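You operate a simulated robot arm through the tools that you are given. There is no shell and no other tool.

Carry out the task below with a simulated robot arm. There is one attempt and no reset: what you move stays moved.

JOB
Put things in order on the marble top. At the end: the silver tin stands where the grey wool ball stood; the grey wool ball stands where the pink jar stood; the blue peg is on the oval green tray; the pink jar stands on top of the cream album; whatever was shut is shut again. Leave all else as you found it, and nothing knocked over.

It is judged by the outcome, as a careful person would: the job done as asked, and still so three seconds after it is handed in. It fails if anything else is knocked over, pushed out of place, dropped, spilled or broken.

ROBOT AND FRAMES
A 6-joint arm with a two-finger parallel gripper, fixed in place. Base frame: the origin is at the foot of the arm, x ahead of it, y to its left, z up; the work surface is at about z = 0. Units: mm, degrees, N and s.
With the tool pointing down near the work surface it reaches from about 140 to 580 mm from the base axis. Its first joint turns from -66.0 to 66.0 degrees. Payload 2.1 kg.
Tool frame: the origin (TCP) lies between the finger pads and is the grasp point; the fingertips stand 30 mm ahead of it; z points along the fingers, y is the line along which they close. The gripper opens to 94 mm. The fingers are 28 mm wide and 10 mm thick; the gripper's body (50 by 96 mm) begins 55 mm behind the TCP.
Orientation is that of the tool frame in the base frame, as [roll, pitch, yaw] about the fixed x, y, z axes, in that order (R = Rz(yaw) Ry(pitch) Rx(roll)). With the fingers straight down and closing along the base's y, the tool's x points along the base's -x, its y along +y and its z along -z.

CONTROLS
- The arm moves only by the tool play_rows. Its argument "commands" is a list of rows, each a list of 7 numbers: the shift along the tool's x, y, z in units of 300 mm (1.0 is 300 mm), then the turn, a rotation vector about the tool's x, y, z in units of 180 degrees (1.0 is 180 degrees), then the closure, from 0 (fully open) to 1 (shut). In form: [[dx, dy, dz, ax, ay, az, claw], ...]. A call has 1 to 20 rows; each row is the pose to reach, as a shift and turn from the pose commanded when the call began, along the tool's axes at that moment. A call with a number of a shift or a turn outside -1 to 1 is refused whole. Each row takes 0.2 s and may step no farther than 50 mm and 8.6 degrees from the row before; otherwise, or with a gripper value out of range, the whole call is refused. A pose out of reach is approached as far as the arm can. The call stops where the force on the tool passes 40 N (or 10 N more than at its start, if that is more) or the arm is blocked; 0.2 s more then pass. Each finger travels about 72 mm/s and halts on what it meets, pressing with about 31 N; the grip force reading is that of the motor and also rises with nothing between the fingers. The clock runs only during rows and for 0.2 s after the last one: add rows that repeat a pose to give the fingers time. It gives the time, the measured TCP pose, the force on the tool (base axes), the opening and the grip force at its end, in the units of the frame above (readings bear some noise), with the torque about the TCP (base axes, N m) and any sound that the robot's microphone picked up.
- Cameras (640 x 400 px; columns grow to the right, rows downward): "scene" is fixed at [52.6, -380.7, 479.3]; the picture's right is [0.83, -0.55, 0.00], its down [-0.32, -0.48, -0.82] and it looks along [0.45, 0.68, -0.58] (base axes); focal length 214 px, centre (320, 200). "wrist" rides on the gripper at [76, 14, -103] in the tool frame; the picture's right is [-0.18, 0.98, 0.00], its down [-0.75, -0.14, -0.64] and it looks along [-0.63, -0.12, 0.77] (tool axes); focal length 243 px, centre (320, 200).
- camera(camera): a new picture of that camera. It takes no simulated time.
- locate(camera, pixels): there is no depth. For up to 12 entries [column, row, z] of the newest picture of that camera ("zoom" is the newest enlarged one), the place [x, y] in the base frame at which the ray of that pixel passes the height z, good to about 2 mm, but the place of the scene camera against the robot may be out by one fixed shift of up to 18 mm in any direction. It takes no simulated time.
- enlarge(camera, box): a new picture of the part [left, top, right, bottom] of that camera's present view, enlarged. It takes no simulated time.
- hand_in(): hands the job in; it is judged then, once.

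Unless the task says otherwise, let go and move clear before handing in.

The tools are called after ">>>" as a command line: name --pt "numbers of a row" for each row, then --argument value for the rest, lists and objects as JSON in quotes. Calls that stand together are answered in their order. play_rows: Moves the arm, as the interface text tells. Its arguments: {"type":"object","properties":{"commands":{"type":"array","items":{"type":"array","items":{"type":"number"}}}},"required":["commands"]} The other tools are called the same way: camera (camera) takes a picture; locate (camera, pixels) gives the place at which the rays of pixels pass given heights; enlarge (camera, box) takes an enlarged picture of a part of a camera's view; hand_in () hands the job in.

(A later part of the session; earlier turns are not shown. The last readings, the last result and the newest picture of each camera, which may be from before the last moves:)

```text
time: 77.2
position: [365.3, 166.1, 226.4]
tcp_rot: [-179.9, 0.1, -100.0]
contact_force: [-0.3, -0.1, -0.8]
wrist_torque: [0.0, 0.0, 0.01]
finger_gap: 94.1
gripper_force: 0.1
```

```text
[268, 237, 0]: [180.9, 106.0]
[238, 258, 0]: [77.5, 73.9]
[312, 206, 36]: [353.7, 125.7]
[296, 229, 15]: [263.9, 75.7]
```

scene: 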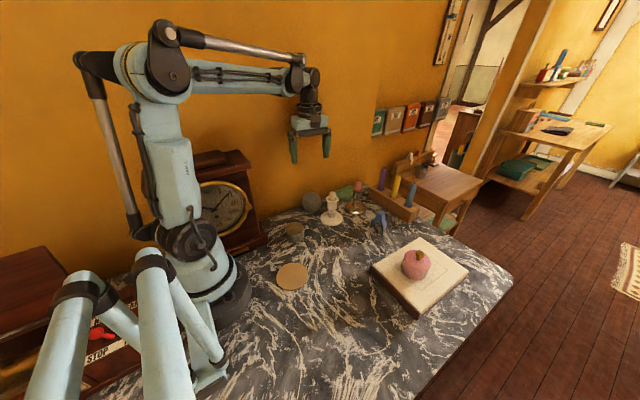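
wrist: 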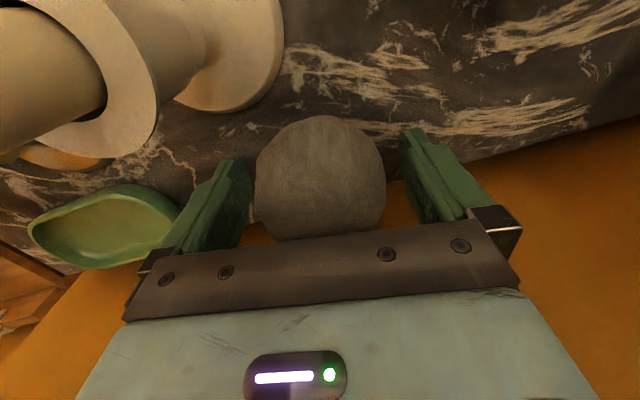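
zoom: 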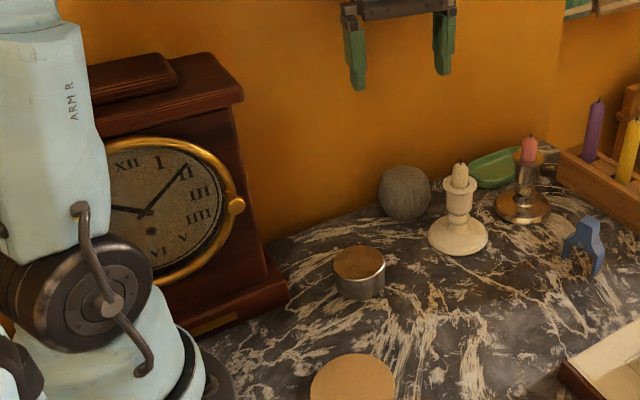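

The clock's near corner is about (175,118), leaving room around the tin. I'll look closely at the tin's side for any lid seam.

>>> enlarge --camera "scene" --box '[282, 220, 310, 246]'

>>> enlarge --camera "wrist" --box '[250, 30, 450, 155]'

```text
15.38 times, centred on (296, 233) of scene
```

zoom: 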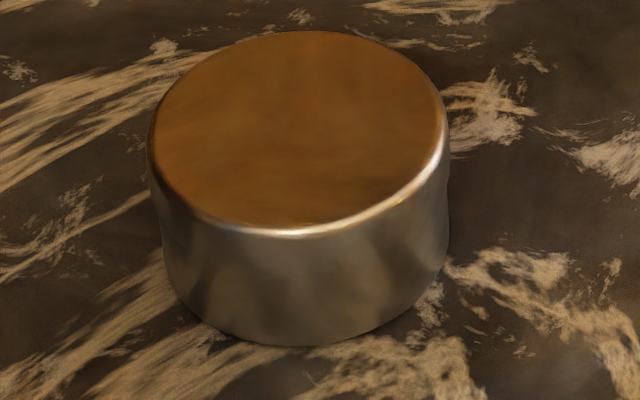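

```text
3.20 times, centred on (350, 92) of wrist
```

zoom: 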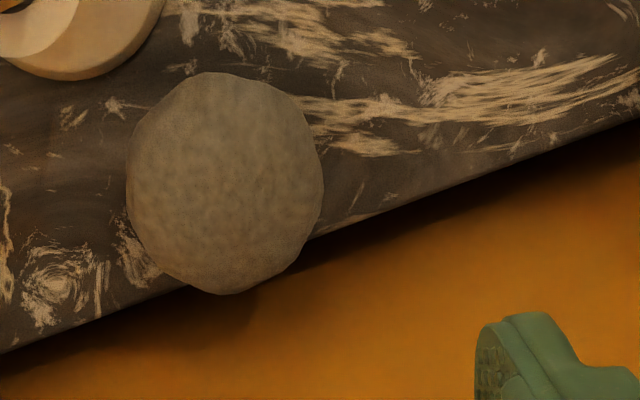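

The tin looks like a plain shut cylinder about 29 mm tall and 58 mm wide, and the ball is steady. I'll move above the tin at z≈224.

>>> play_rows --pt "0.05 0.0468 0 0 0 0 0" --pt "0.13 0.1217 0 0 0 0 0" --pt "0.21 0.1966 0 0 0 0 0" --pt "0.29 0.2715 0 0 0 0 0" --pt "0.335 0.3137 0 0 0 0 0" --pt "0.349 0.3277 0 0 0 0 0" --pt "0.349 0.3277 0 0 0 0 0"

>>> camera --camera "wrist"

>>> enlarge --camera "wrist" --box '[270, 40, 370, 140]'

```text
time: 78.8
position: [250.8, 81.4, 225.0]
tcp_rot: [-179.9, 0.1, -100.0]
contact_force: [-0.4, 0.8, -0.1]
wrist_torque: [-0.01, 0.0, -0.02]
finger_gap: 94.2
gripper_force: 0.0
```

```text
taken
```

wrist: 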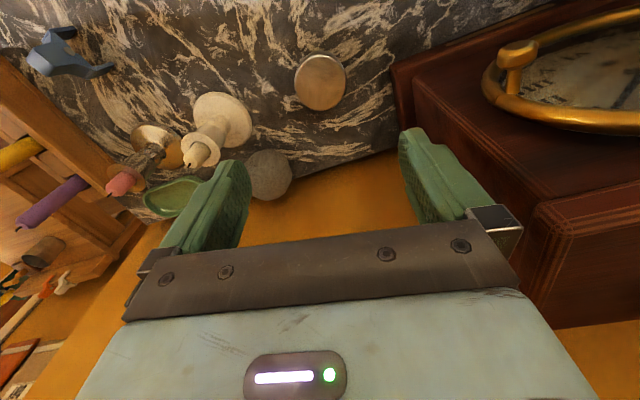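

```text
4.00 times, centred on (320, 90) of wrist
```

zoom: 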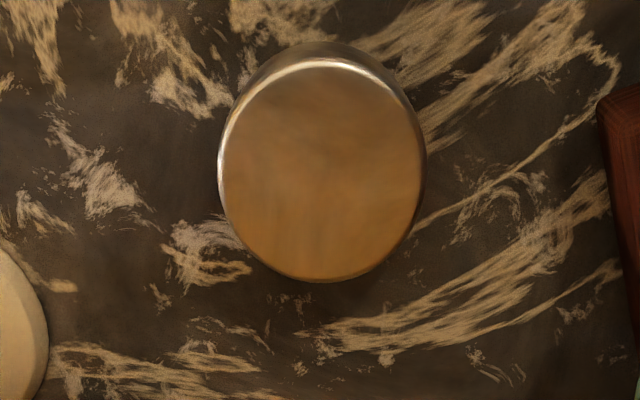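

The tin's top centre is at about wrist pixel (320.5,83), about 2.5 mm off along the tool's x. I'll check ray positions of the tin and the clock base edge.

>>> locate --camera "wrist" --pixels '[[294.75, 83, 28], [346.5, 83, 28], [320.5, 55, 28], [320.5, 110.75, 28], [320.5, 83, 28], [392, 68, 0], [396, 85, 20], [402, 120, 20]]'

```text
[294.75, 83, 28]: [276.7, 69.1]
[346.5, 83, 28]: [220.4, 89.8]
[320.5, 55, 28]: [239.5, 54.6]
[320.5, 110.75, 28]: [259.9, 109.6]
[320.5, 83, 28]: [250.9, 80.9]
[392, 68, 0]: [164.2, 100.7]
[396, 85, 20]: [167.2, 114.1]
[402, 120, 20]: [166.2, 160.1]
```

The tin's centre is about (249.5,80) and the clock's side is at x≈166, clear of the fingers. I'll descend to z≈33 around the tin.

>>> play_rows --pt "0.004 0 0.06 0 0 0 0.08" --pt "0.004 0 0.2 0 0 0 0.08" --pt "0.004 0 0.34 0 0 0 0.08" --pt "0.004 0 0.47 0 0 0 0.08" --pt "0.004 0 0.57 0 0 0 0.08" --pt "0.004 0 0.62 0 0 0 0.08" --pt "0.004 0 0.6367 0 0 0 0.08" --pt "0.004 0 0.6367 0 0 0 0.08"

>>> camera --camera "wrist"

>>> enlarge --camera "scene" --box '[250, 180, 350, 260]'

```text
time: 80.6
position: [250.1, 80.7, 31.5]
tcp_rot: [-179.9, 0.1, -100.0]
contact_force: [0.0, -0.6, 0.6]
wrist_torque: [0.0, 0.01, -0.01]
finger_gap: 86.2
gripper_force: 0.0
```

```text
taken
```

wrist: 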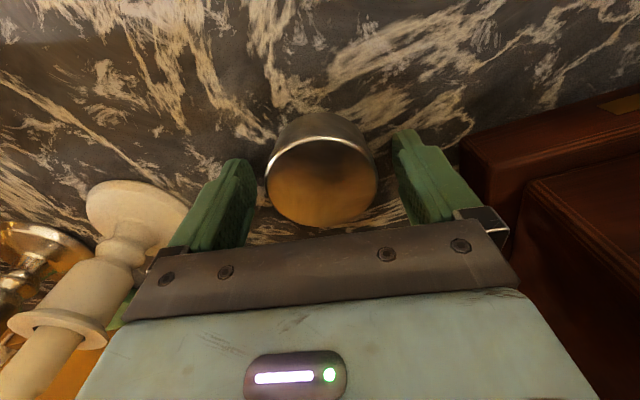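

```text
5.00 times, centred on (300, 220) of scene
```

zoom: 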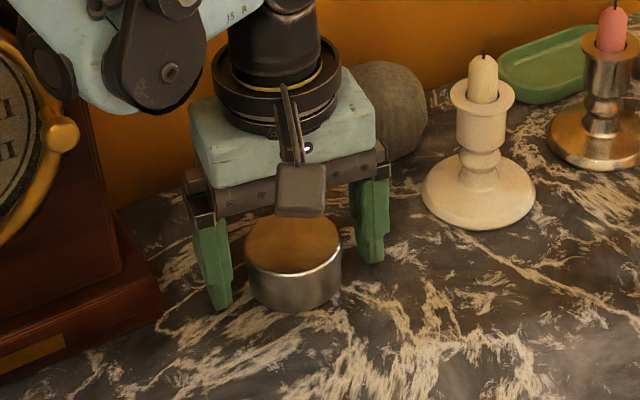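

The tin is centred between the fingers. I'll close on it gently.

>>> play_rows --pt "0 0 0 0 0 0 0.18" --pt "0 0 0 0 0 0 0.27" --pt "0 0 0 0 0 0 0.33" --pt "0 0 0 0 0 0 0.37" --pt "0 0 0 0 0 0 0.42" --pt "0 0 0 0 0 0 0.6" --pt "0 0 0 0 0 0 0.6"

>>> play_rows --pt "0 0 -0.01 0 0 0 0.7" --pt "0 0 -0.02 0 0 0 0.7" --pt "0 0 -0.027 0 0 0 0.7" --pt "0 0 -0.027 0 0 0 0.7"

>>> enlarge --camera "scene" --box '[270, 210, 330, 255]'

>>> camera --camera "wrist"

```text
time: 82.2
position: [250.1, 80.1, 31.6]
tcp_rot: [-180.0, 0.1, -100.1]
contact_force: [0.7, -0.6, -0.5]
wrist_torque: [0.03, 0.01, 0.03]
finger_gap: 58.9
gripper_force: 30.3
```

```text
time: 83.2
position: [250.7, 79.9, 40.8]
tcp_rot: [-179.9, 0.1, -99.9]
contact_force: [0.1, -0.1, -1.0]
wrist_torque: [0.0, -0.01, -0.03]
finger_gap: 59.3
gripper_force: 31.4
```

```text
8.89 times, centred on (300, 232) of scene
```

zoom: 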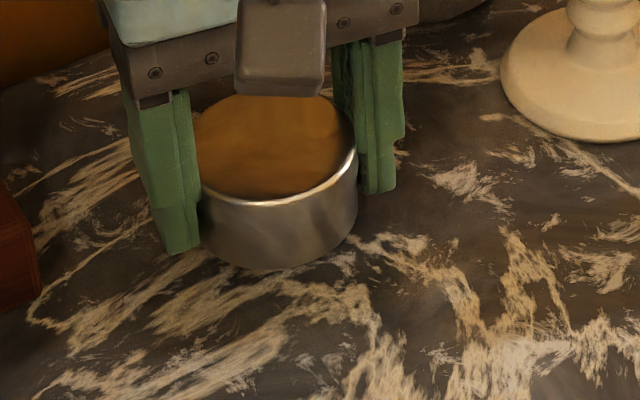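

```text
taken
```

wrist: 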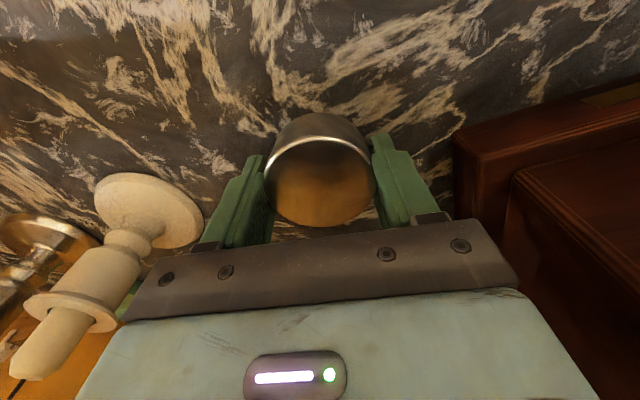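

The whole tin lifted cleanly (bottom edge rose with it), held at 59 mm. I'll raise it and carry it halfway toward the ball's old spot.

>>> play_rows --pt "0 0 -0.06 0 0 0 0.7" --pt "0 0 -0.18 0 0 0 0.7" --pt "0 0 -0.32 0 0 0 0.7" --pt "0 0 -0.46 0 0 0 0.7" --pt "0 0 -0.57 0 0 0 0.7" --pt "0 0 -0.6095 0 0 0 0.7" --pt "0.05 -0.0057 -0.6095 0 0 0 0.7" --pt "0.14 -0.016 -0.6095 0 0 0 0.7" --pt "0.25 -0.0286 -0.6095 0 0 0 0.7" --pt "0.36 -0.0411 -0.6095 0 0 0 0.7" --pt "0.47 -0.0537 -0.6095 0 0 0 0.7" --pt "0.54 -0.0617 -0.6095 0 0 0 0.7" --pt "0.5627 -0.0643 -0.6095 0 0 0 0.7" --pt "0.5627 -0.0643 -0.6095 0 0 0 0.7"

>>> camera --camera "scene"

```text
time: 86.2
position: [239.3, -88.7, 221.7]
tcp_rot: [-179.9, 0.1, -100.0]
contact_force: [0.4, 1.0, -0.4]
wrist_torque: [0.01, 0.02, 0.01]
finger_gap: 59.4
gripper_force: 31.2
```

```text
taken
```

scene: 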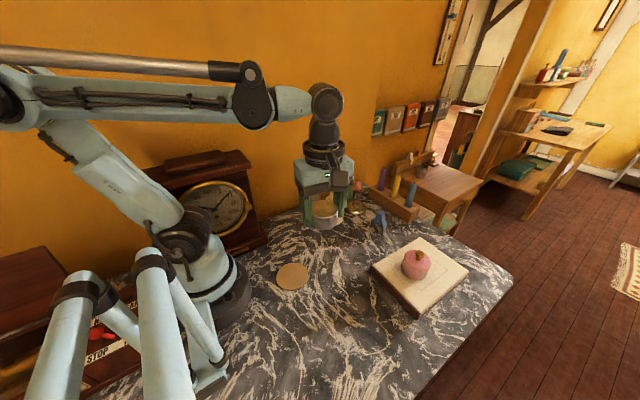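

The tin is held. I'll go the rest of the way to above (229,-259), turning the gripper back.

>>> play_rows --pt "0.0563 -0.0064 0 0 0 0.0444 0.7" --pt "0.1126 -0.0127 0 0 0 0.0889 0.7" --pt "0.1689 -0.0191 0 0 0 0.1333 0.7" --pt "0.2252 -0.0255 0 0 0 0.1778 0.7" --pt "0.2815 -0.0319 0 0 0 0.2222 0.7" --pt "0.3378 -0.0382 0 0 0 0.2667 0.7" --pt "0.3941 -0.0446 0 0 0 0.3111 0.7" --pt "0.4504 -0.051 0 0 0 0.3556 0.7" --pt "0.5067 -0.0573 0 0 0 0.4 0.7" --pt "0.563 -0.0637 0 0 0 0.4444 0.7" --pt "0.563 -0.0637 0 0 0 0.4444 0.7"

>>> play_rows --pt "0 0 0.06 0 0 0 0.7" --pt "0 0 0.18 0 0 0 0.7" --pt "0 0 0.32 0 0 0 0.7" --pt "0 0 0.45 0 0 0 0.7" --pt "0 0 0.54 0 0 0 0.7" --pt "0 0 0.59 0 0 0 0.7" --pt "0 0 0.61 0 0 0 0.7" --pt "0 0 0.61 0 0 0 0.7"

>>> camera --camera "wrist"

>>> camera --camera "scene"

```text
time: 88.6
position: [229.3, -259.2, 225.6]
tcp_rot: [-180.0, 0.0, -180.0]
contact_force: [0.4, -0.4, -0.7]
wrist_torque: [0.01, 0.0, -0.03]
finger_gap: 59.4
gripper_force: 31.3
```

```text
time: 90.4
position: [229.5, -259.8, 40.5]
tcp_rot: [-179.9, 0.1, 179.9]
contact_force: [0.2, 0.4, -1.0]
wrist_torque: [-0.01, -0.02, -0.04]
finger_gap: 59.1
gripper_force: 30.6
```

```text
taken
```

wrist: 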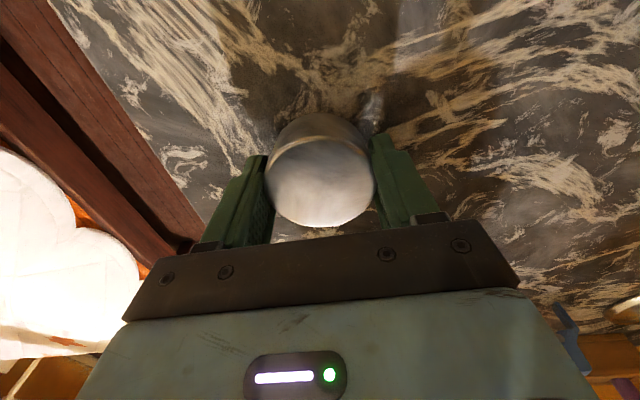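

```text
taken
```

scene: 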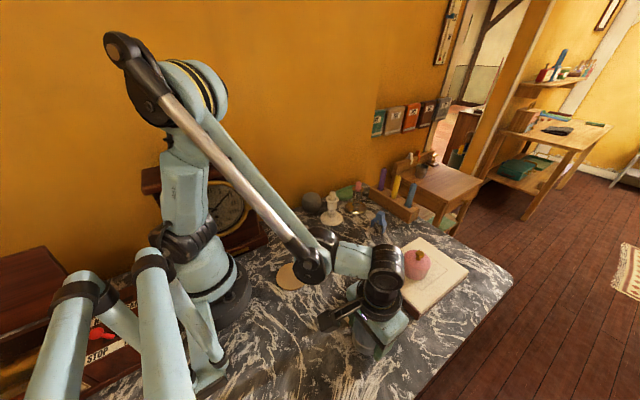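

The tin is about 8 mm above the marble. I'll lower it by 5 mm and then creep.

>>> play_rows --pt "0 0 0.007 0 0 0 0.7" --pt "0 0 0.014 0 0 0 0.7" --pt "0 0 0.0187 0 0 0 0.7" --pt "0 0 0.0187 0 0 0 0.7"

>>> play_rows --pt "0 0 0.0033 0 0 0 0.7" --pt "0 0 0.0033 0 0 0 0.7"

>>> play_rows --pt "0 0 0.0025 0 0 0 0.7" --pt "0 0 0.0025 0 0 0 0.7"

```text
time: 91.4
position: [229.6, -260.2, 34.3]
tcp_rot: [-180.0, 0.2, -179.9]
contact_force: [-0.2, 0.3, -0.7]
wrist_torque: [-0.04, -0.01, -0.03]
finger_gap: 59.4
gripper_force: 31.2
```

```text
time: 92.0
position: [231.2, -259.5, 34.1]
tcp_rot: [-180.0, 0.1, 179.9]
contact_force: [-0.3, 0.2, -1.4]
wrist_torque: [-0.01, 0.03, -0.02]
finger_gap: 59.1
gripper_force: 31.1
```

```text
time: 92.6
position: [230.2, -258.7, 32.1]
tcp_rot: [-180.0, 0.1, -180.0]
contact_force: [-0.7, -1.1, -1.0]
wrist_torque: [0.01, -0.01, 0.01]
finger_gap: 59.0
gripper_force: 31.4
```

Not yet touching at z≈33.6. Continuing in small steps.

>>> play_rows --pt "0 0 0.002 0 0 0 0.7" --pt "0 0 0.002 0 0 0 0.7"

>>> play_rows --pt "0 0 0.0015 0 0 0 0.7" --pt "0 0 0.0015 0 0 0 0.7"

```text
time: 93.2
position: [229.7, -260.3, 31.6]
tcp_rot: [179.9, 0.1, 180.0]
contact_force: [-0.1, 0.0, -1.8]
wrist_torque: [-0.02, -0.04, 0.0]
finger_gap: 59.1
gripper_force: 31.2
```

```text
time: 93.8
position: [228.6, -258.9, 33.0]
tcp_rot: [179.9, 0.1, -179.9]
contact_force: [-2.1, -3.0, 13.2]
wrist_torque: [-0.11, 0.05, -0.01]
finger_gap: 59.2
gripper_force: 31.0
```

The tin has touched down (13 N). I'll ease up slightly, open fully, and check.

>>> play_rows --pt "0 0 -0.001 0 0 0 0.7" --pt "0 0 -0.001 0 0 0 0.4" --pt "0 0 -0.001 0 0 0 0.33" --pt "0 0 -0.001 0 0 0 0.25" --pt "0 0 -0.001 0 0 0 0.1" --pt "0 0 -0.001 0 0 0 0" --pt "0 0 -0.001 0 0 0 0"

>>> camera --camera "wrist"

>>> play_rows --pt "0 0 -0.06 0 0 0 0" --pt "0 0 -0.2 0 0 0 0" --pt "0 0 -0.34 0 0 0 0" --pt "0 0 -0.48 0 0 0 0" --pt "0 0 -0.6 0 0 0 0" --pt "0 0 -0.64 0 0 0 0" --pt "0 0 -0.64 0 0 0 0"

>>> camera --camera "wrist"

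>>> camera --camera "scene"

```text
time: 95.4
position: [229.3, -259.0, 33.8]
tcp_rot: [-180.0, 0.1, 179.9]
contact_force: [-0.4, -0.5, 0.5]
wrist_torque: [-0.01, 0.03, -0.03]
finger_gap: 93.8
gripper_force: 0.1
```

```text
taken
```

wrist: 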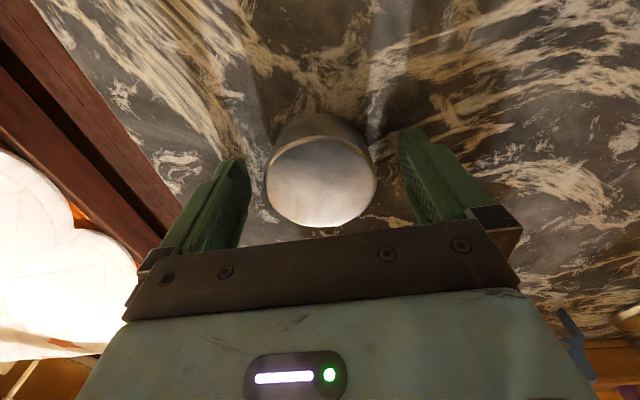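

```text
time: 97.0
position: [230.0, -259.9, 224.4]
tcp_rot: [-180.0, 0.1, -180.0]
contact_force: [0.3, -0.2, -0.4]
wrist_torque: [0.0, -0.04, 0.02]
finger_gap: 93.9
gripper_force: 0.2
```

```text
taken
```

wrist: 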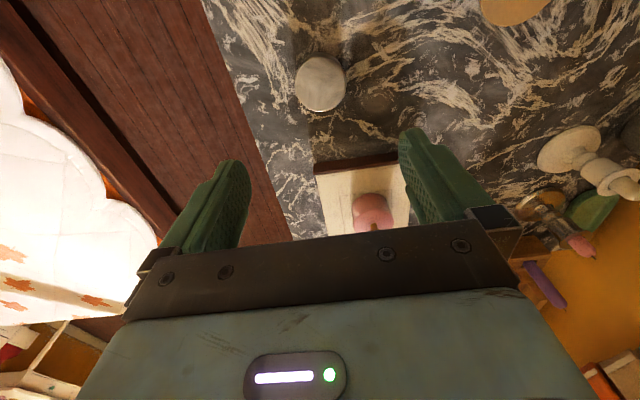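

```text
taken
```

scene: 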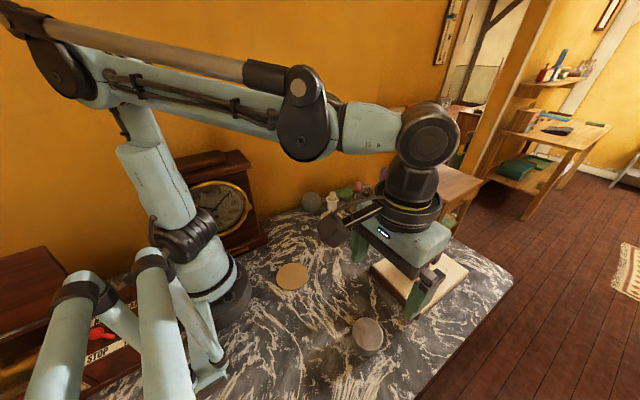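

The tin stands at the ball's old place, released. Now the peg: I'll move above it at about (490,-42) with the fingers aligned to close across its head, along the leg line.

>>> play_rows --pt "-0.05 0.0417 0 0 0 -0.004 0" --pt "-0.14 0.1166 0 0 0 -0.01 0" --pt "-0.25 0.2083 0 0 0 -0.02 0.2" --pt "-0.36 0.2999 0 0 0 -0.03 0.4" --pt "-0.47 0.3915 0 0 0 -0.035 0.5" --pt "-0.58 0.4832 0 0 0 -0.045 0.5" --pt "-0.69 0.5748 0 0 0 -0.05 0.5" --pt "-0.79 0.6581 0 0 0 -0.055 0.5" --pt "-0.85 0.7081 0 0 0 -0.0578 0.5" --pt "-0.87 0.7247 0 0 0 -0.0578 0.5" --pt "-0.87 0.7247 0 0 0 -0.0578 0.5"

>>> camera --camera "wrist"

>>> enlarge --camera "wrist" --box '[270, 40, 370, 140]'

>>> camera --camera "scene"

```text
time: 99.4
position: [489.2, -42.1, 226.7]
tcp_rot: [179.9, 0.1, -169.5]
contact_force: [-0.3, -0.3, -0.9]
wrist_torque: [-0.02, 0.02, 0.0]
finger_gap: 46.9
gripper_force: 0.1
```

```text
taken
```

wrist: 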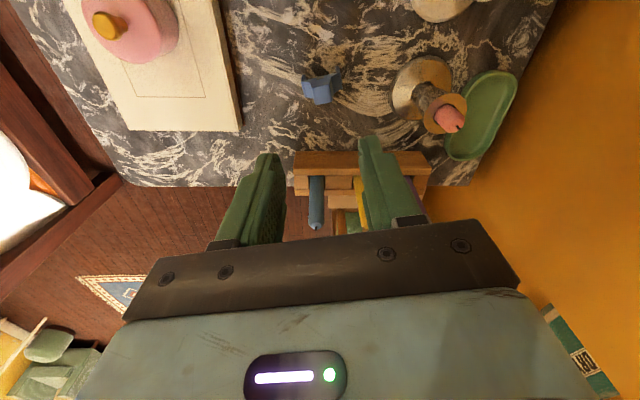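

```text
4.00 times, centred on (320, 90) of wrist
```

zoom: 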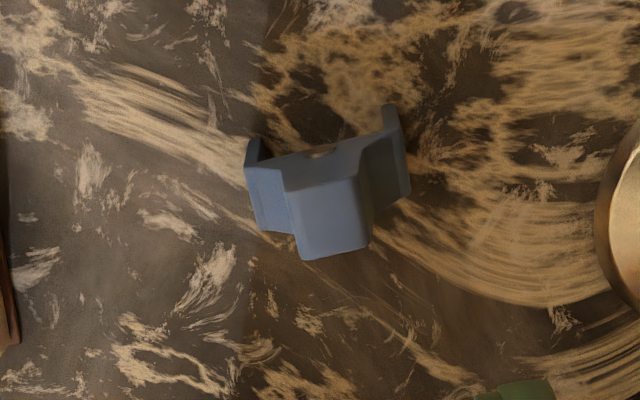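

```text
taken
```

scene: 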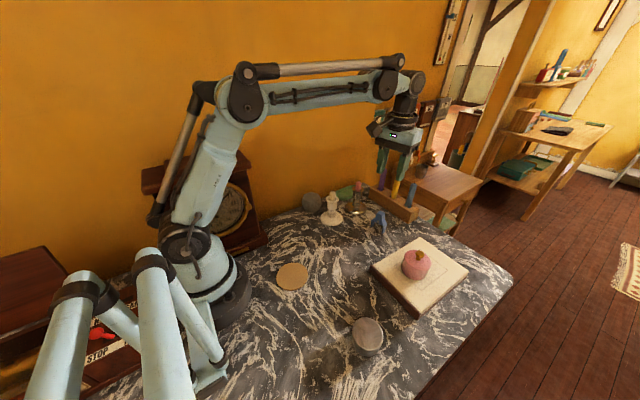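

The peg's head top face is at zoom (287–370, 178–260), well aligned with the finger closing line. I'll compute positions of its head and feet.

>>> locate --camera "zoom" --pixels '[[258, 140, 0], [388, 103, 0], [408, 190, 0], [287, 187, 60], [360, 178, 60], [370, 247, 60], [300, 260, 60], [287, 187, 52], [360, 178, 52], [370, 247, 52], [300, 260, 52]]'

```text
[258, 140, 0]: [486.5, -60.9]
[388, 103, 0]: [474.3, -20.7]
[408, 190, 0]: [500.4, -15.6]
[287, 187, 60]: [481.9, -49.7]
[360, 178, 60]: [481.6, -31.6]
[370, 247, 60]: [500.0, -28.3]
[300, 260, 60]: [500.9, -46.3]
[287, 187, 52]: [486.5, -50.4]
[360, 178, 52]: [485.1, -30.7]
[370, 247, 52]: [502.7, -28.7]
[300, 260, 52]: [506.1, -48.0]
```

The peg's centre is about (490.7,-39.7) with its top near z=60. I'll correct by about 2 mm and descend to z≈105 for a check.

>>> play_rows --pt "-0.0036 0.0068 0.06 0 0 0 0.5" --pt "-0.0036 0.0068 0.17 0 0 0 0.5" --pt "-0.0036 0.0068 0.28 0 0 0 0.5" --pt "-0.0036 0.0068 0.37 0 0 0 0.5" --pt "-0.0036 0.0068 0.399 0 0 0 0.5" --pt "-0.0036 0.0068 0.399 0 0 0 0.5"

>>> enlarge --camera "wrist" --box '[240, 80, 400, 200]'

>>> enlarge --camera "scene" --box '[350, 170, 414, 235]'

```text
time: 100.8
position: [490.3, -40.6, 105.7]
tcp_rot: [180.0, 0.2, -169.6]
contact_force: [0.4, 0.2, -0.1]
wrist_torque: [0.04, -0.01, -0.02]
finger_gap: 47.1
gripper_force: 0.1
```

```text
3.33 times, centred on (320, 140) of wrist
```

zoom: 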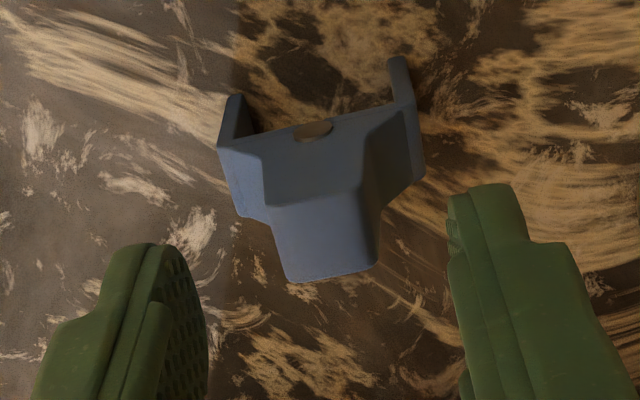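

```text
6.15 times, centred on (382, 202) of scene
```

zoom: 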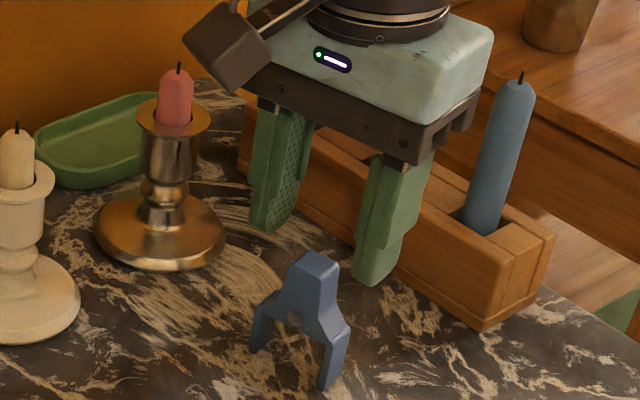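

The head is well centred between the fingers; its top seems nearer z≈64. I'll descend to z≈79 and check from both cameras before closing.

>>> play_rows --pt "0 0.003 0.03 0 0 0 0.5" --pt "0 0.003 0.06 0 0 0 0.5" --pt "0 0.003 0.087 0 0 0 0.5" --pt "0 0.003 0.087 0 0 0 0.5"

>>> enlarge --camera "wrist" --box '[240, 80, 400, 220]'

>>> enlarge --camera "scene" --box '[354, 185, 410, 235]'

```text
time: 101.8
position: [491.7, -39.3, 80.6]
tcp_rot: [180.0, 0.2, -169.5]
contact_force: [0.3, 0.0, -0.1]
wrist_torque: [0.01, -0.03, 0.0]
finger_gap: 46.8
gripper_force: 0.1
```

```text
2.86 times, centred on (320, 150) of wrist
```

zoom: 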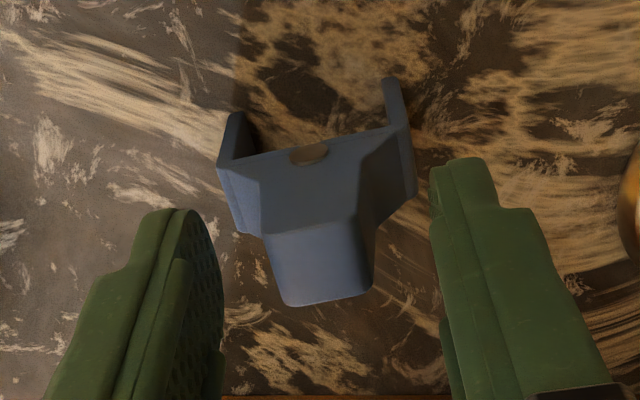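

```text
8.00 times, centred on (382, 210) of scene
```

zoom: 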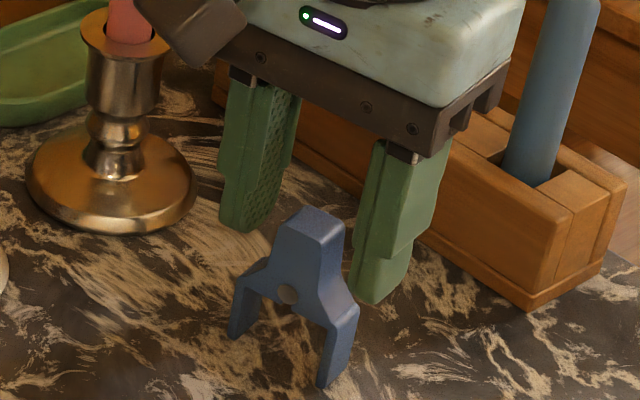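

The fingers straddle the head with tips a few millimetres above the flare. I'll lower 4 mm more and close gently on the head.

>>> play_rows --pt "0 0 0.0133 0 0 0 0.5" --pt "0 0 0.0133 0 0 0 0.58" --pt "0 0 0.0133 0 0 0 0.66" --pt "0 0 0.0133 0 0 0 0.72" --pt "0 0 0.0133 0 0 0 0.76" --pt "0 0 0.0133 0 0 0 0.8" --pt "0 0 0.0133 0 0 0 1" --pt "0 0 0.0133 0 0 0 1"

>>> enlarge --camera "wrist" --box '[240, 80, 400, 220]'

>>> enlarge --camera "scene" --box '[354, 185, 410, 235]'

```text
time: 103.6
position: [491.4, -38.8, 75.7]
tcp_rot: [-180.0, 0.2, -169.7]
contact_force: [-0.2, 0.2, -0.4]
wrist_torque: [-0.02, 0.03, -0.01]
finger_gap: 20.4
gripper_force: 31.2
```

```text
2.86 times, centred on (320, 150) of wrist
```

zoom: 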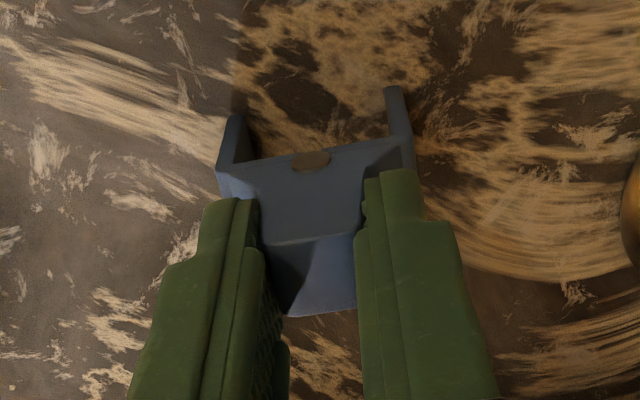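

```text
8.00 times, centred on (382, 210) of scene
```

zoom: 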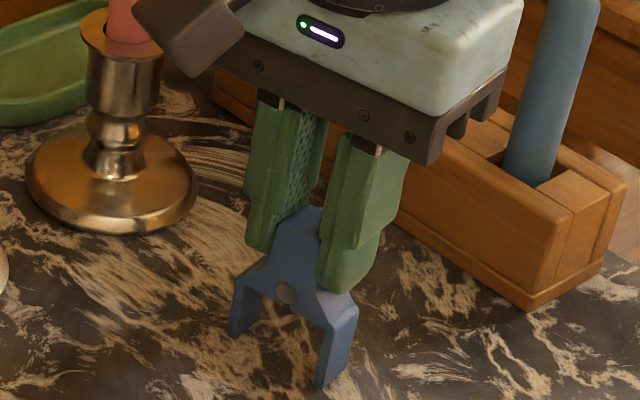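

The head is gripped at 20 mm. I'll lift 10 mm and check that the peg comes along upright.

>>> play_rows --pt "0 0 -0.007 0 0 0 1" --pt "0 0 -0.018 0 0 0 1" --pt "0 0 -0.033 0 0 0 1" --pt "0 0 -0.033 0 0 0 1"

>>> enlarge --camera "scene" --box '[354, 185, 410, 235]'

>>> camera --camera "wrist"

```text
time: 104.6
position: [490.6, -39.8, 85.4]
tcp_rot: [-179.9, 0.0, -169.7]
contact_force: [-0.2, 0.5, -1.2]
wrist_torque: [0.01, 0.0, 0.0]
finger_gap: 20.6
gripper_force: 31.3
```

```text
8.00 times, centred on (382, 210) of scene
```

zoom: 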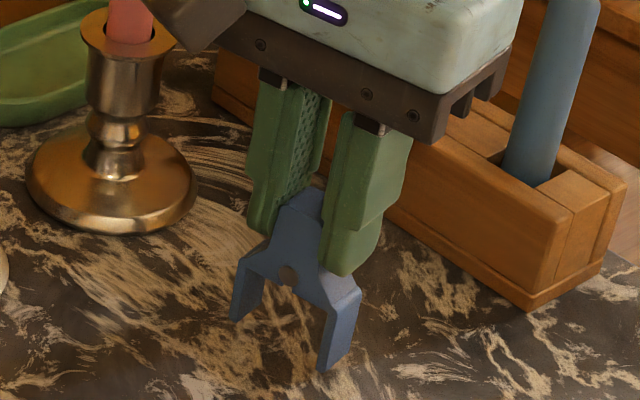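

```text
taken
```

wrist: 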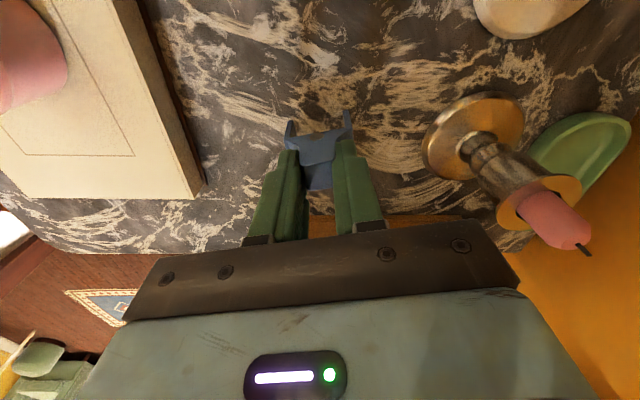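

The peg hangs upright in the grip. I'll raise it above the candles and swing over to the tray, turning it so its legs lie along the tray's length.

>>> play_rows --pt "0 0 -0.06 0 0 0 1" --pt "0 0 -0.17 0 0 0 1" --pt "0 0 -0.29 0 0 0 1" --pt "0 0 -0.41 0 0 0 1" --pt "0 0 -0.5 0 0 0 1" --pt "-0.0248 0.0659 -0.5 0 0 -0.0442 1" --pt "-0.0496 0.1318 -0.5 0 0 -0.0884 1" --pt "-0.0744 0.1977 -0.5 0 0 -0.1327 1" --pt "-0.0992 0.2636 -0.5 0 0 -0.1769 1" --pt "-0.124 0.3295 -0.5 0 0 -0.2211 1" --pt "-0.1488 0.3954 -0.5 0 0 -0.2653 1" --pt "-0.1736 0.4613 -0.5 0 0 -0.3095 1" --pt "-0.1984 0.5272 -0.5 0 0 -0.3538 1" --pt "-0.2232 0.5931 -0.5 0 0 -0.398 1" --pt "-0.248 0.659 -0.5 0 0 -0.4422 1" --pt "-0.248 0.659 -0.5 0 0 -0.4422 1"

>>> camera --camera "wrist"

>>> camera --camera "scene"

>>> enlarge --camera "scene" --box '[300, 110, 400, 220]'

```text
time: 108.0
position: [523.2, 167.0, 234.8]
tcp_rot: [-179.9, 0.1, -89.9]
contact_force: [-0.2, 0.4, -0.2]
wrist_torque: [0.01, 0.0, 0.03]
finger_gap: 20.7
gripper_force: 31.0
out of reach, approached as far as the arm can: row 15, 16
```

```text
taken
```

wrist: 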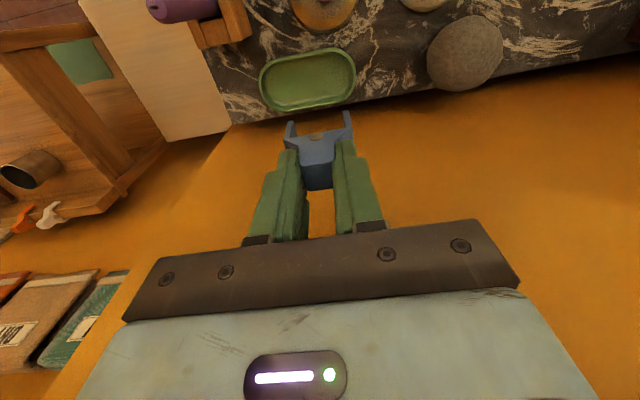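

```text
taken
```

scene: 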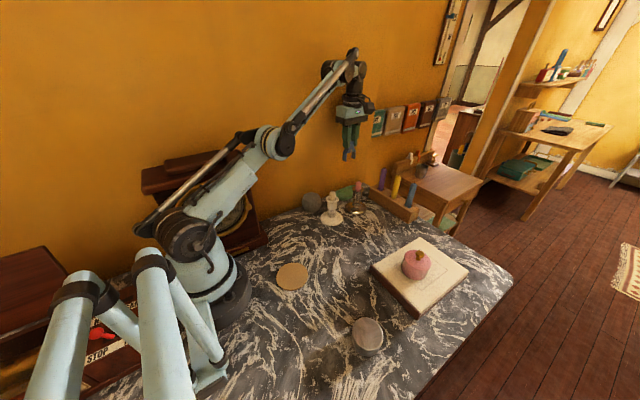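

```text
3.64 times, centred on (350, 165) of scene
```

zoom: 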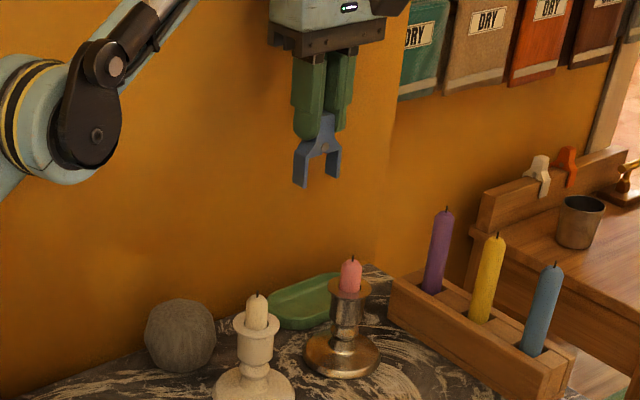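

The arm is at its limit at this height (523,167), but it will reach farther lower down. I'll check the tray's position from here before descending.

>>> enlarge --camera "wrist" --box '[230, 20, 390, 120]'

>>> locate --camera "wrist" --pixels '[[259, 82, 8], [356, 72, 8], [310, 49, 8], [308, 111, 8], [308, 80, 3], [211, 45, 0], [240, 30, 0]]'

```text
4.00 times, centred on (310, 70) of wrist
```

zoom: 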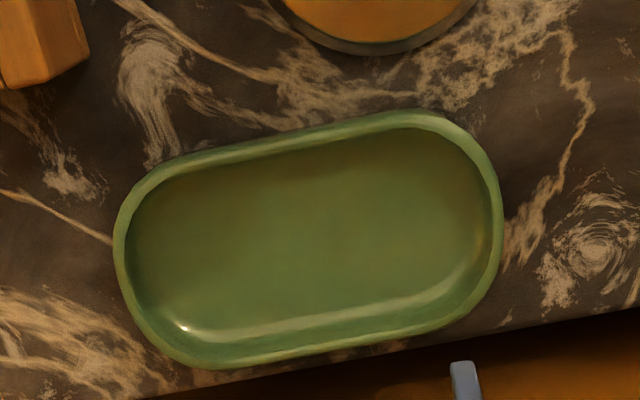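

```text
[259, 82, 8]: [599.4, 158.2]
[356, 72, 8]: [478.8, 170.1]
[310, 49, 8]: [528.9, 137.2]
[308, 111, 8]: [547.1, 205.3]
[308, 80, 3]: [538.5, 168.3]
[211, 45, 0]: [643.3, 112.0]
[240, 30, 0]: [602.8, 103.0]
```

The tray spans about x 479–600, y 138–203, and the peg's legs run along its length. I'll descend to z≈97, with the legs just above the rim, and check.

>>> play_rows --pt "0 0 0.06 0 0 0 1" --pt "0 0 0.15 0 0 0 1" --pt "0 0 0.25 0 0 0 1" --pt "0 0 0.35 0 0 0 1" --pt "0 0 0.43 0 0 0 1" --pt "0 0 0.459 0 0 0 1" --pt "0 0 0.459 0 0 0 1"

>>> camera --camera "wrist"

>>> enlarge --camera "wrist" --box '[220, 60, 400, 200]'

>>> enlarge --camera "scene" --box '[310, 150, 390, 215]'

```text
time: 109.6
position: [522.7, 166.8, 96.1]
tcp_rot: [-179.8, 0.0, -90.1]
contact_force: [0.5, 1.1, -0.4]
wrist_torque: [-0.03, 0.0, 0.0]
finger_gap: 20.3
gripper_force: 30.7
out of reach, approached as far as the arm can: row 3, 4, 5
```

```text
taken
```

wrist: 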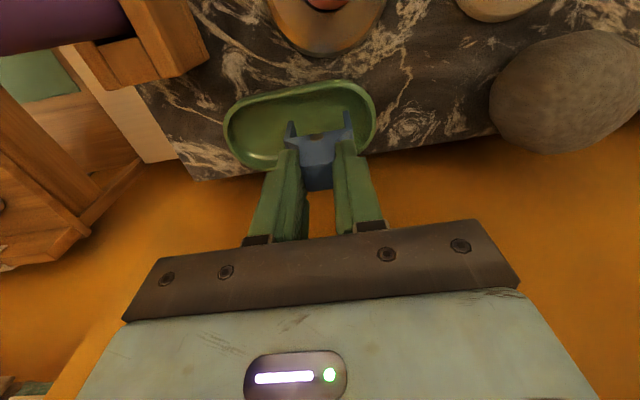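

```text
2.86 times, centred on (310, 130) of wrist
```

zoom: 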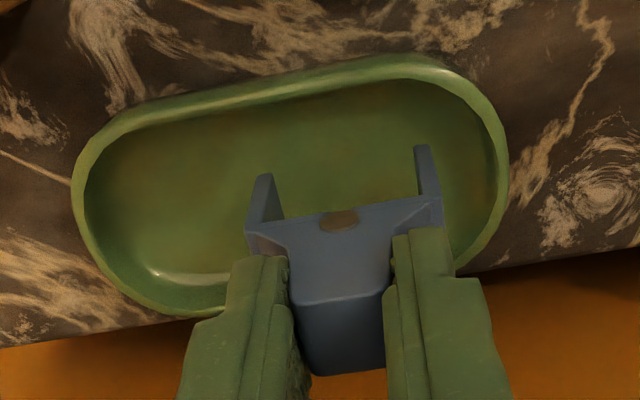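

```text
6.15 times, centred on (350, 182) of scene
```

zoom: 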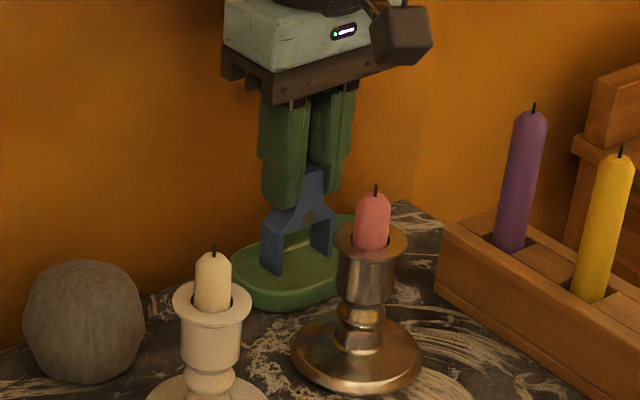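

The peg hovers over the tray, legs inside the rim and about 11 mm clear of the near end. I'll lower by 12 mm and then creep until it touches.

>>> play_rows --pt "0 0 0.01 0 0 0 1" --pt "0 0 0.02 0 0 0 1" --pt "0 0 0.03 0 0 0 1" --pt "0 0 0.04 0 0 0 1" --pt "0 0 0.04 0 0 0 1"

>>> enlarge --camera "wrist" --box '[220, 60, 400, 200]'

>>> enlarge --camera "scene" --box '[310, 150, 390, 215]'

```text
time: 110.8
position: [524.3, 167.0, 83.4]
tcp_rot: [-179.9, -0.1, -90.0]
contact_force: [0.0, -0.2, -0.3]
wrist_torque: [0.01, -0.04, 0.01]
finger_gap: 20.5
gripper_force: 30.7
```

```text
2.86 times, centred on (310, 130) of wrist
```

zoom: 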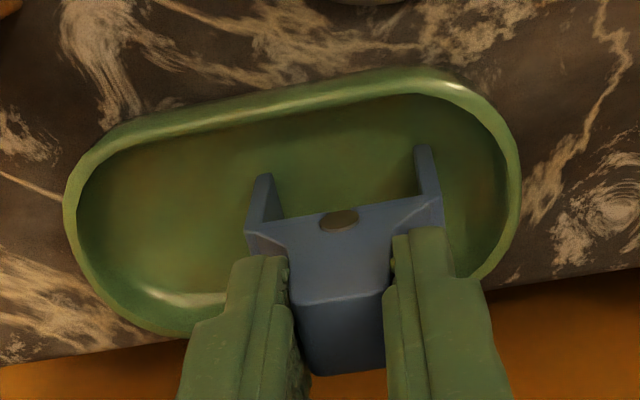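

```text
6.15 times, centred on (350, 182) of scene
```

zoom: 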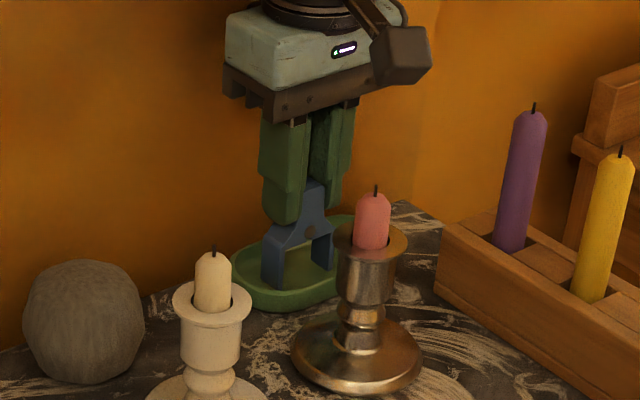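

The legs are within the rim, above the tray floor. I'll creep down in small steps.

>>> play_rows --pt "0 0 0.0033 0 0 0 1" --pt "0 0 0.0067 0 0 0 1" --pt "0 0 0.0067 0 0 0 1"

>>> play_rows --pt "0 0 0.0033 0 0 0 1" --pt "0 0 0.0033 0 0 0 1"

>>> play_rows --pt "0 0 0.0033 0 0 0 1" --pt "0 0 0.0033 0 0 0 1"

```text
time: 111.6
position: [524.7, 167.3, 82.4]
tcp_rot: [-179.9, 0.0, -90.0]
contact_force: [0.2, 0.4, 0.7]
wrist_torque: [0.02, 0.0, -0.02]
finger_gap: 20.2
gripper_force: 30.7
```

```text
time: 112.2
position: [524.5, 167.3, 81.1]
tcp_rot: [-179.9, 0.0, -89.9]
contact_force: [-0.6, -0.4, 4.5]
wrist_torque: [-0.01, 0.05, 0.0]
finger_gap: 20.3
gripper_force: 30.9
```

```text
time: 112.8
position: [525.6, 167.6, 80.9]
tcp_rot: [-179.8, 0.1, -89.9]
contact_force: [-1.7, 1.6, 18.4]
wrist_torque: [0.12, 0.05, 0.02]
finger_gap: 20.6
gripper_force: 31.0
```

Contact with 18 N at z≈81. I'll look closely to confirm both feet are on the tray floor before releasing.

>>> enlarge --camera "wrist" --box '[240, 80, 400, 200]'

>>> enlarge --camera "scene" --box '[330, 170, 378, 205]'

```text
3.33 times, centred on (320, 140) of wrist
```

zoom: 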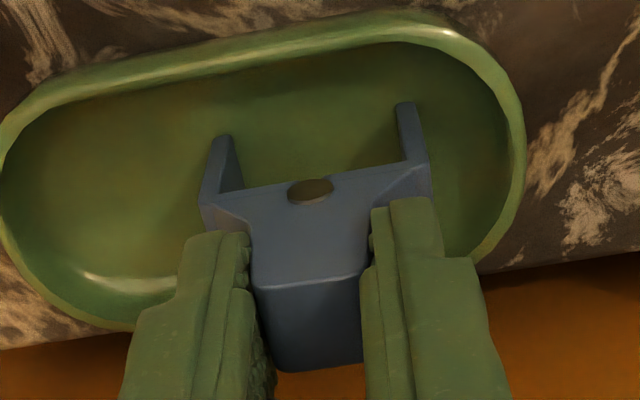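

```text
11.43 times, centred on (354, 188) of scene
```

zoom: 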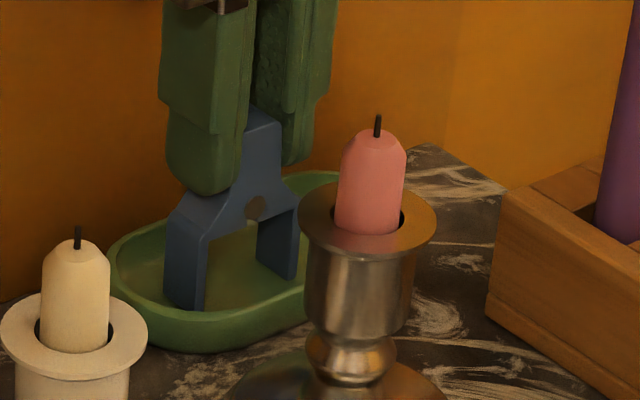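

Both feet rest on the tray floor and the peg is upright. I'll ease up half a millimetre and open the fingers gently.

>>> play_rows --pt "0 0 -0.002 0 0 0 1" --pt "0 0 -0.002 0 0 0 0.8" --pt "0 0 -0.002 0 0 0 0.76" --pt "0 0 -0.002 0 0 0 0.72" --pt "0 0 -0.002 0 0 0 0.66" --pt "0 0 -0.002 0 0 0 0.58" --pt "0 0 -0.002 0 0 0 0.5" --pt "0 0 -0.002 0 0 0 0.5"

>>> enlarge --camera "wrist" --box '[240, 80, 400, 200]'

>>> enlarge --camera "scene" --box '[330, 170, 378, 205]'

```text
time: 114.6
position: [525.0, 167.1, 80.9]
tcp_rot: [-179.9, 0.0, -90.0]
contact_force: [-0.7, 0.7, -0.4]
wrist_torque: [0.0, 0.02, 0.0]
finger_gap: 47.2
gripper_force: 0.0
```

```text
3.33 times, centred on (320, 140) of wrist
```

zoom: 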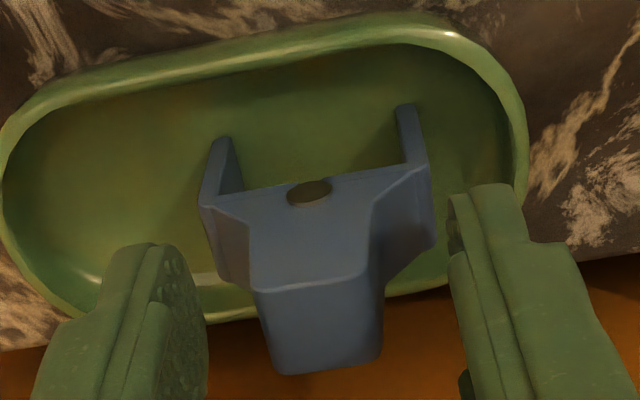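

```text
11.43 times, centred on (354, 188) of scene
```

zoom: 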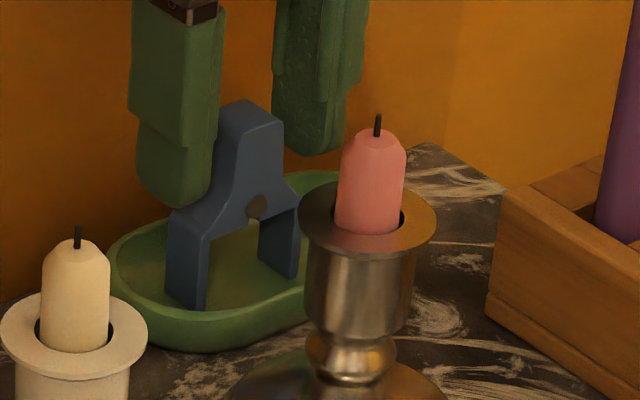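

The peg stands free on the tray. I'll rise straight up, then pull back toward the arm and up, clear of everything.

>>> play_rows --pt "0 0 -0.03 0 0 0 0.5" --pt "0 0 -0.08 0 0 0 0.5" --pt "0 0 -0.13 0 0 0 0.5" --pt "0 0.03 -0.2 0 0 0 0.5" --pt "0 0.08 -0.3 0 0 0 0.4" --pt "0 0.13 -0.42 0 0 0 0.3" --pt "0 0.2 -0.53 0 0 0 0.2" --pt "0 0.3 -0.63 0 0 0 0.1" --pt "0 0.4 -0.72 0 0 0 0" --pt "0 0.45 -0.77 0 0 0 0" --pt "0 0.45 -0.77 0 0 0 0"

>>> camera --camera "scene"

>>> camera --camera "wrist"

>>> enlarge --camera "scene" --box '[290, 170, 400, 240]'

```text
time: 117.0
position: [388.3, 165.8, 310.6]
tcp_rot: [-179.9, 0.0, -90.0]
contact_force: [-0.1, -0.4, -0.7]
wrist_torque: [0.05, 0.0, 0.0]
finger_gap: 94.2
gripper_force: 0.0
```

```text
taken
```

scene: 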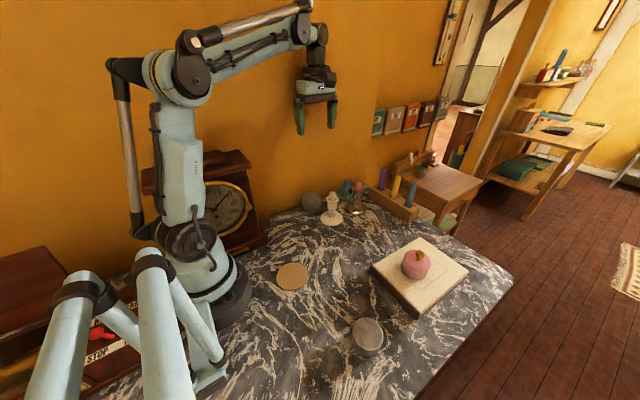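

```text
taken
```

wrist: 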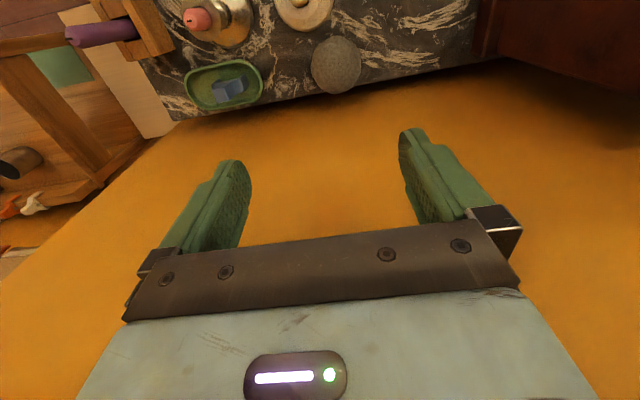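

```text
5.71 times, centred on (345, 205) of scene
```

zoom: 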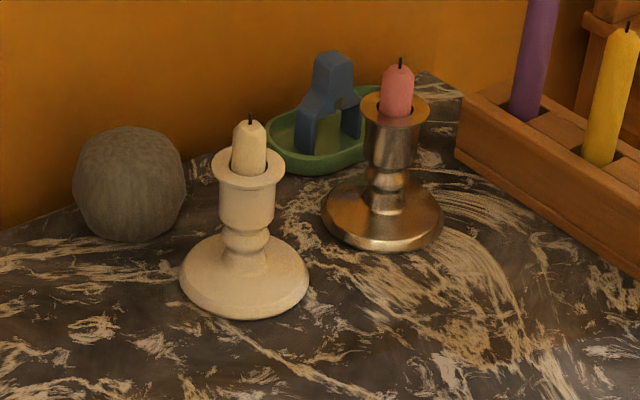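

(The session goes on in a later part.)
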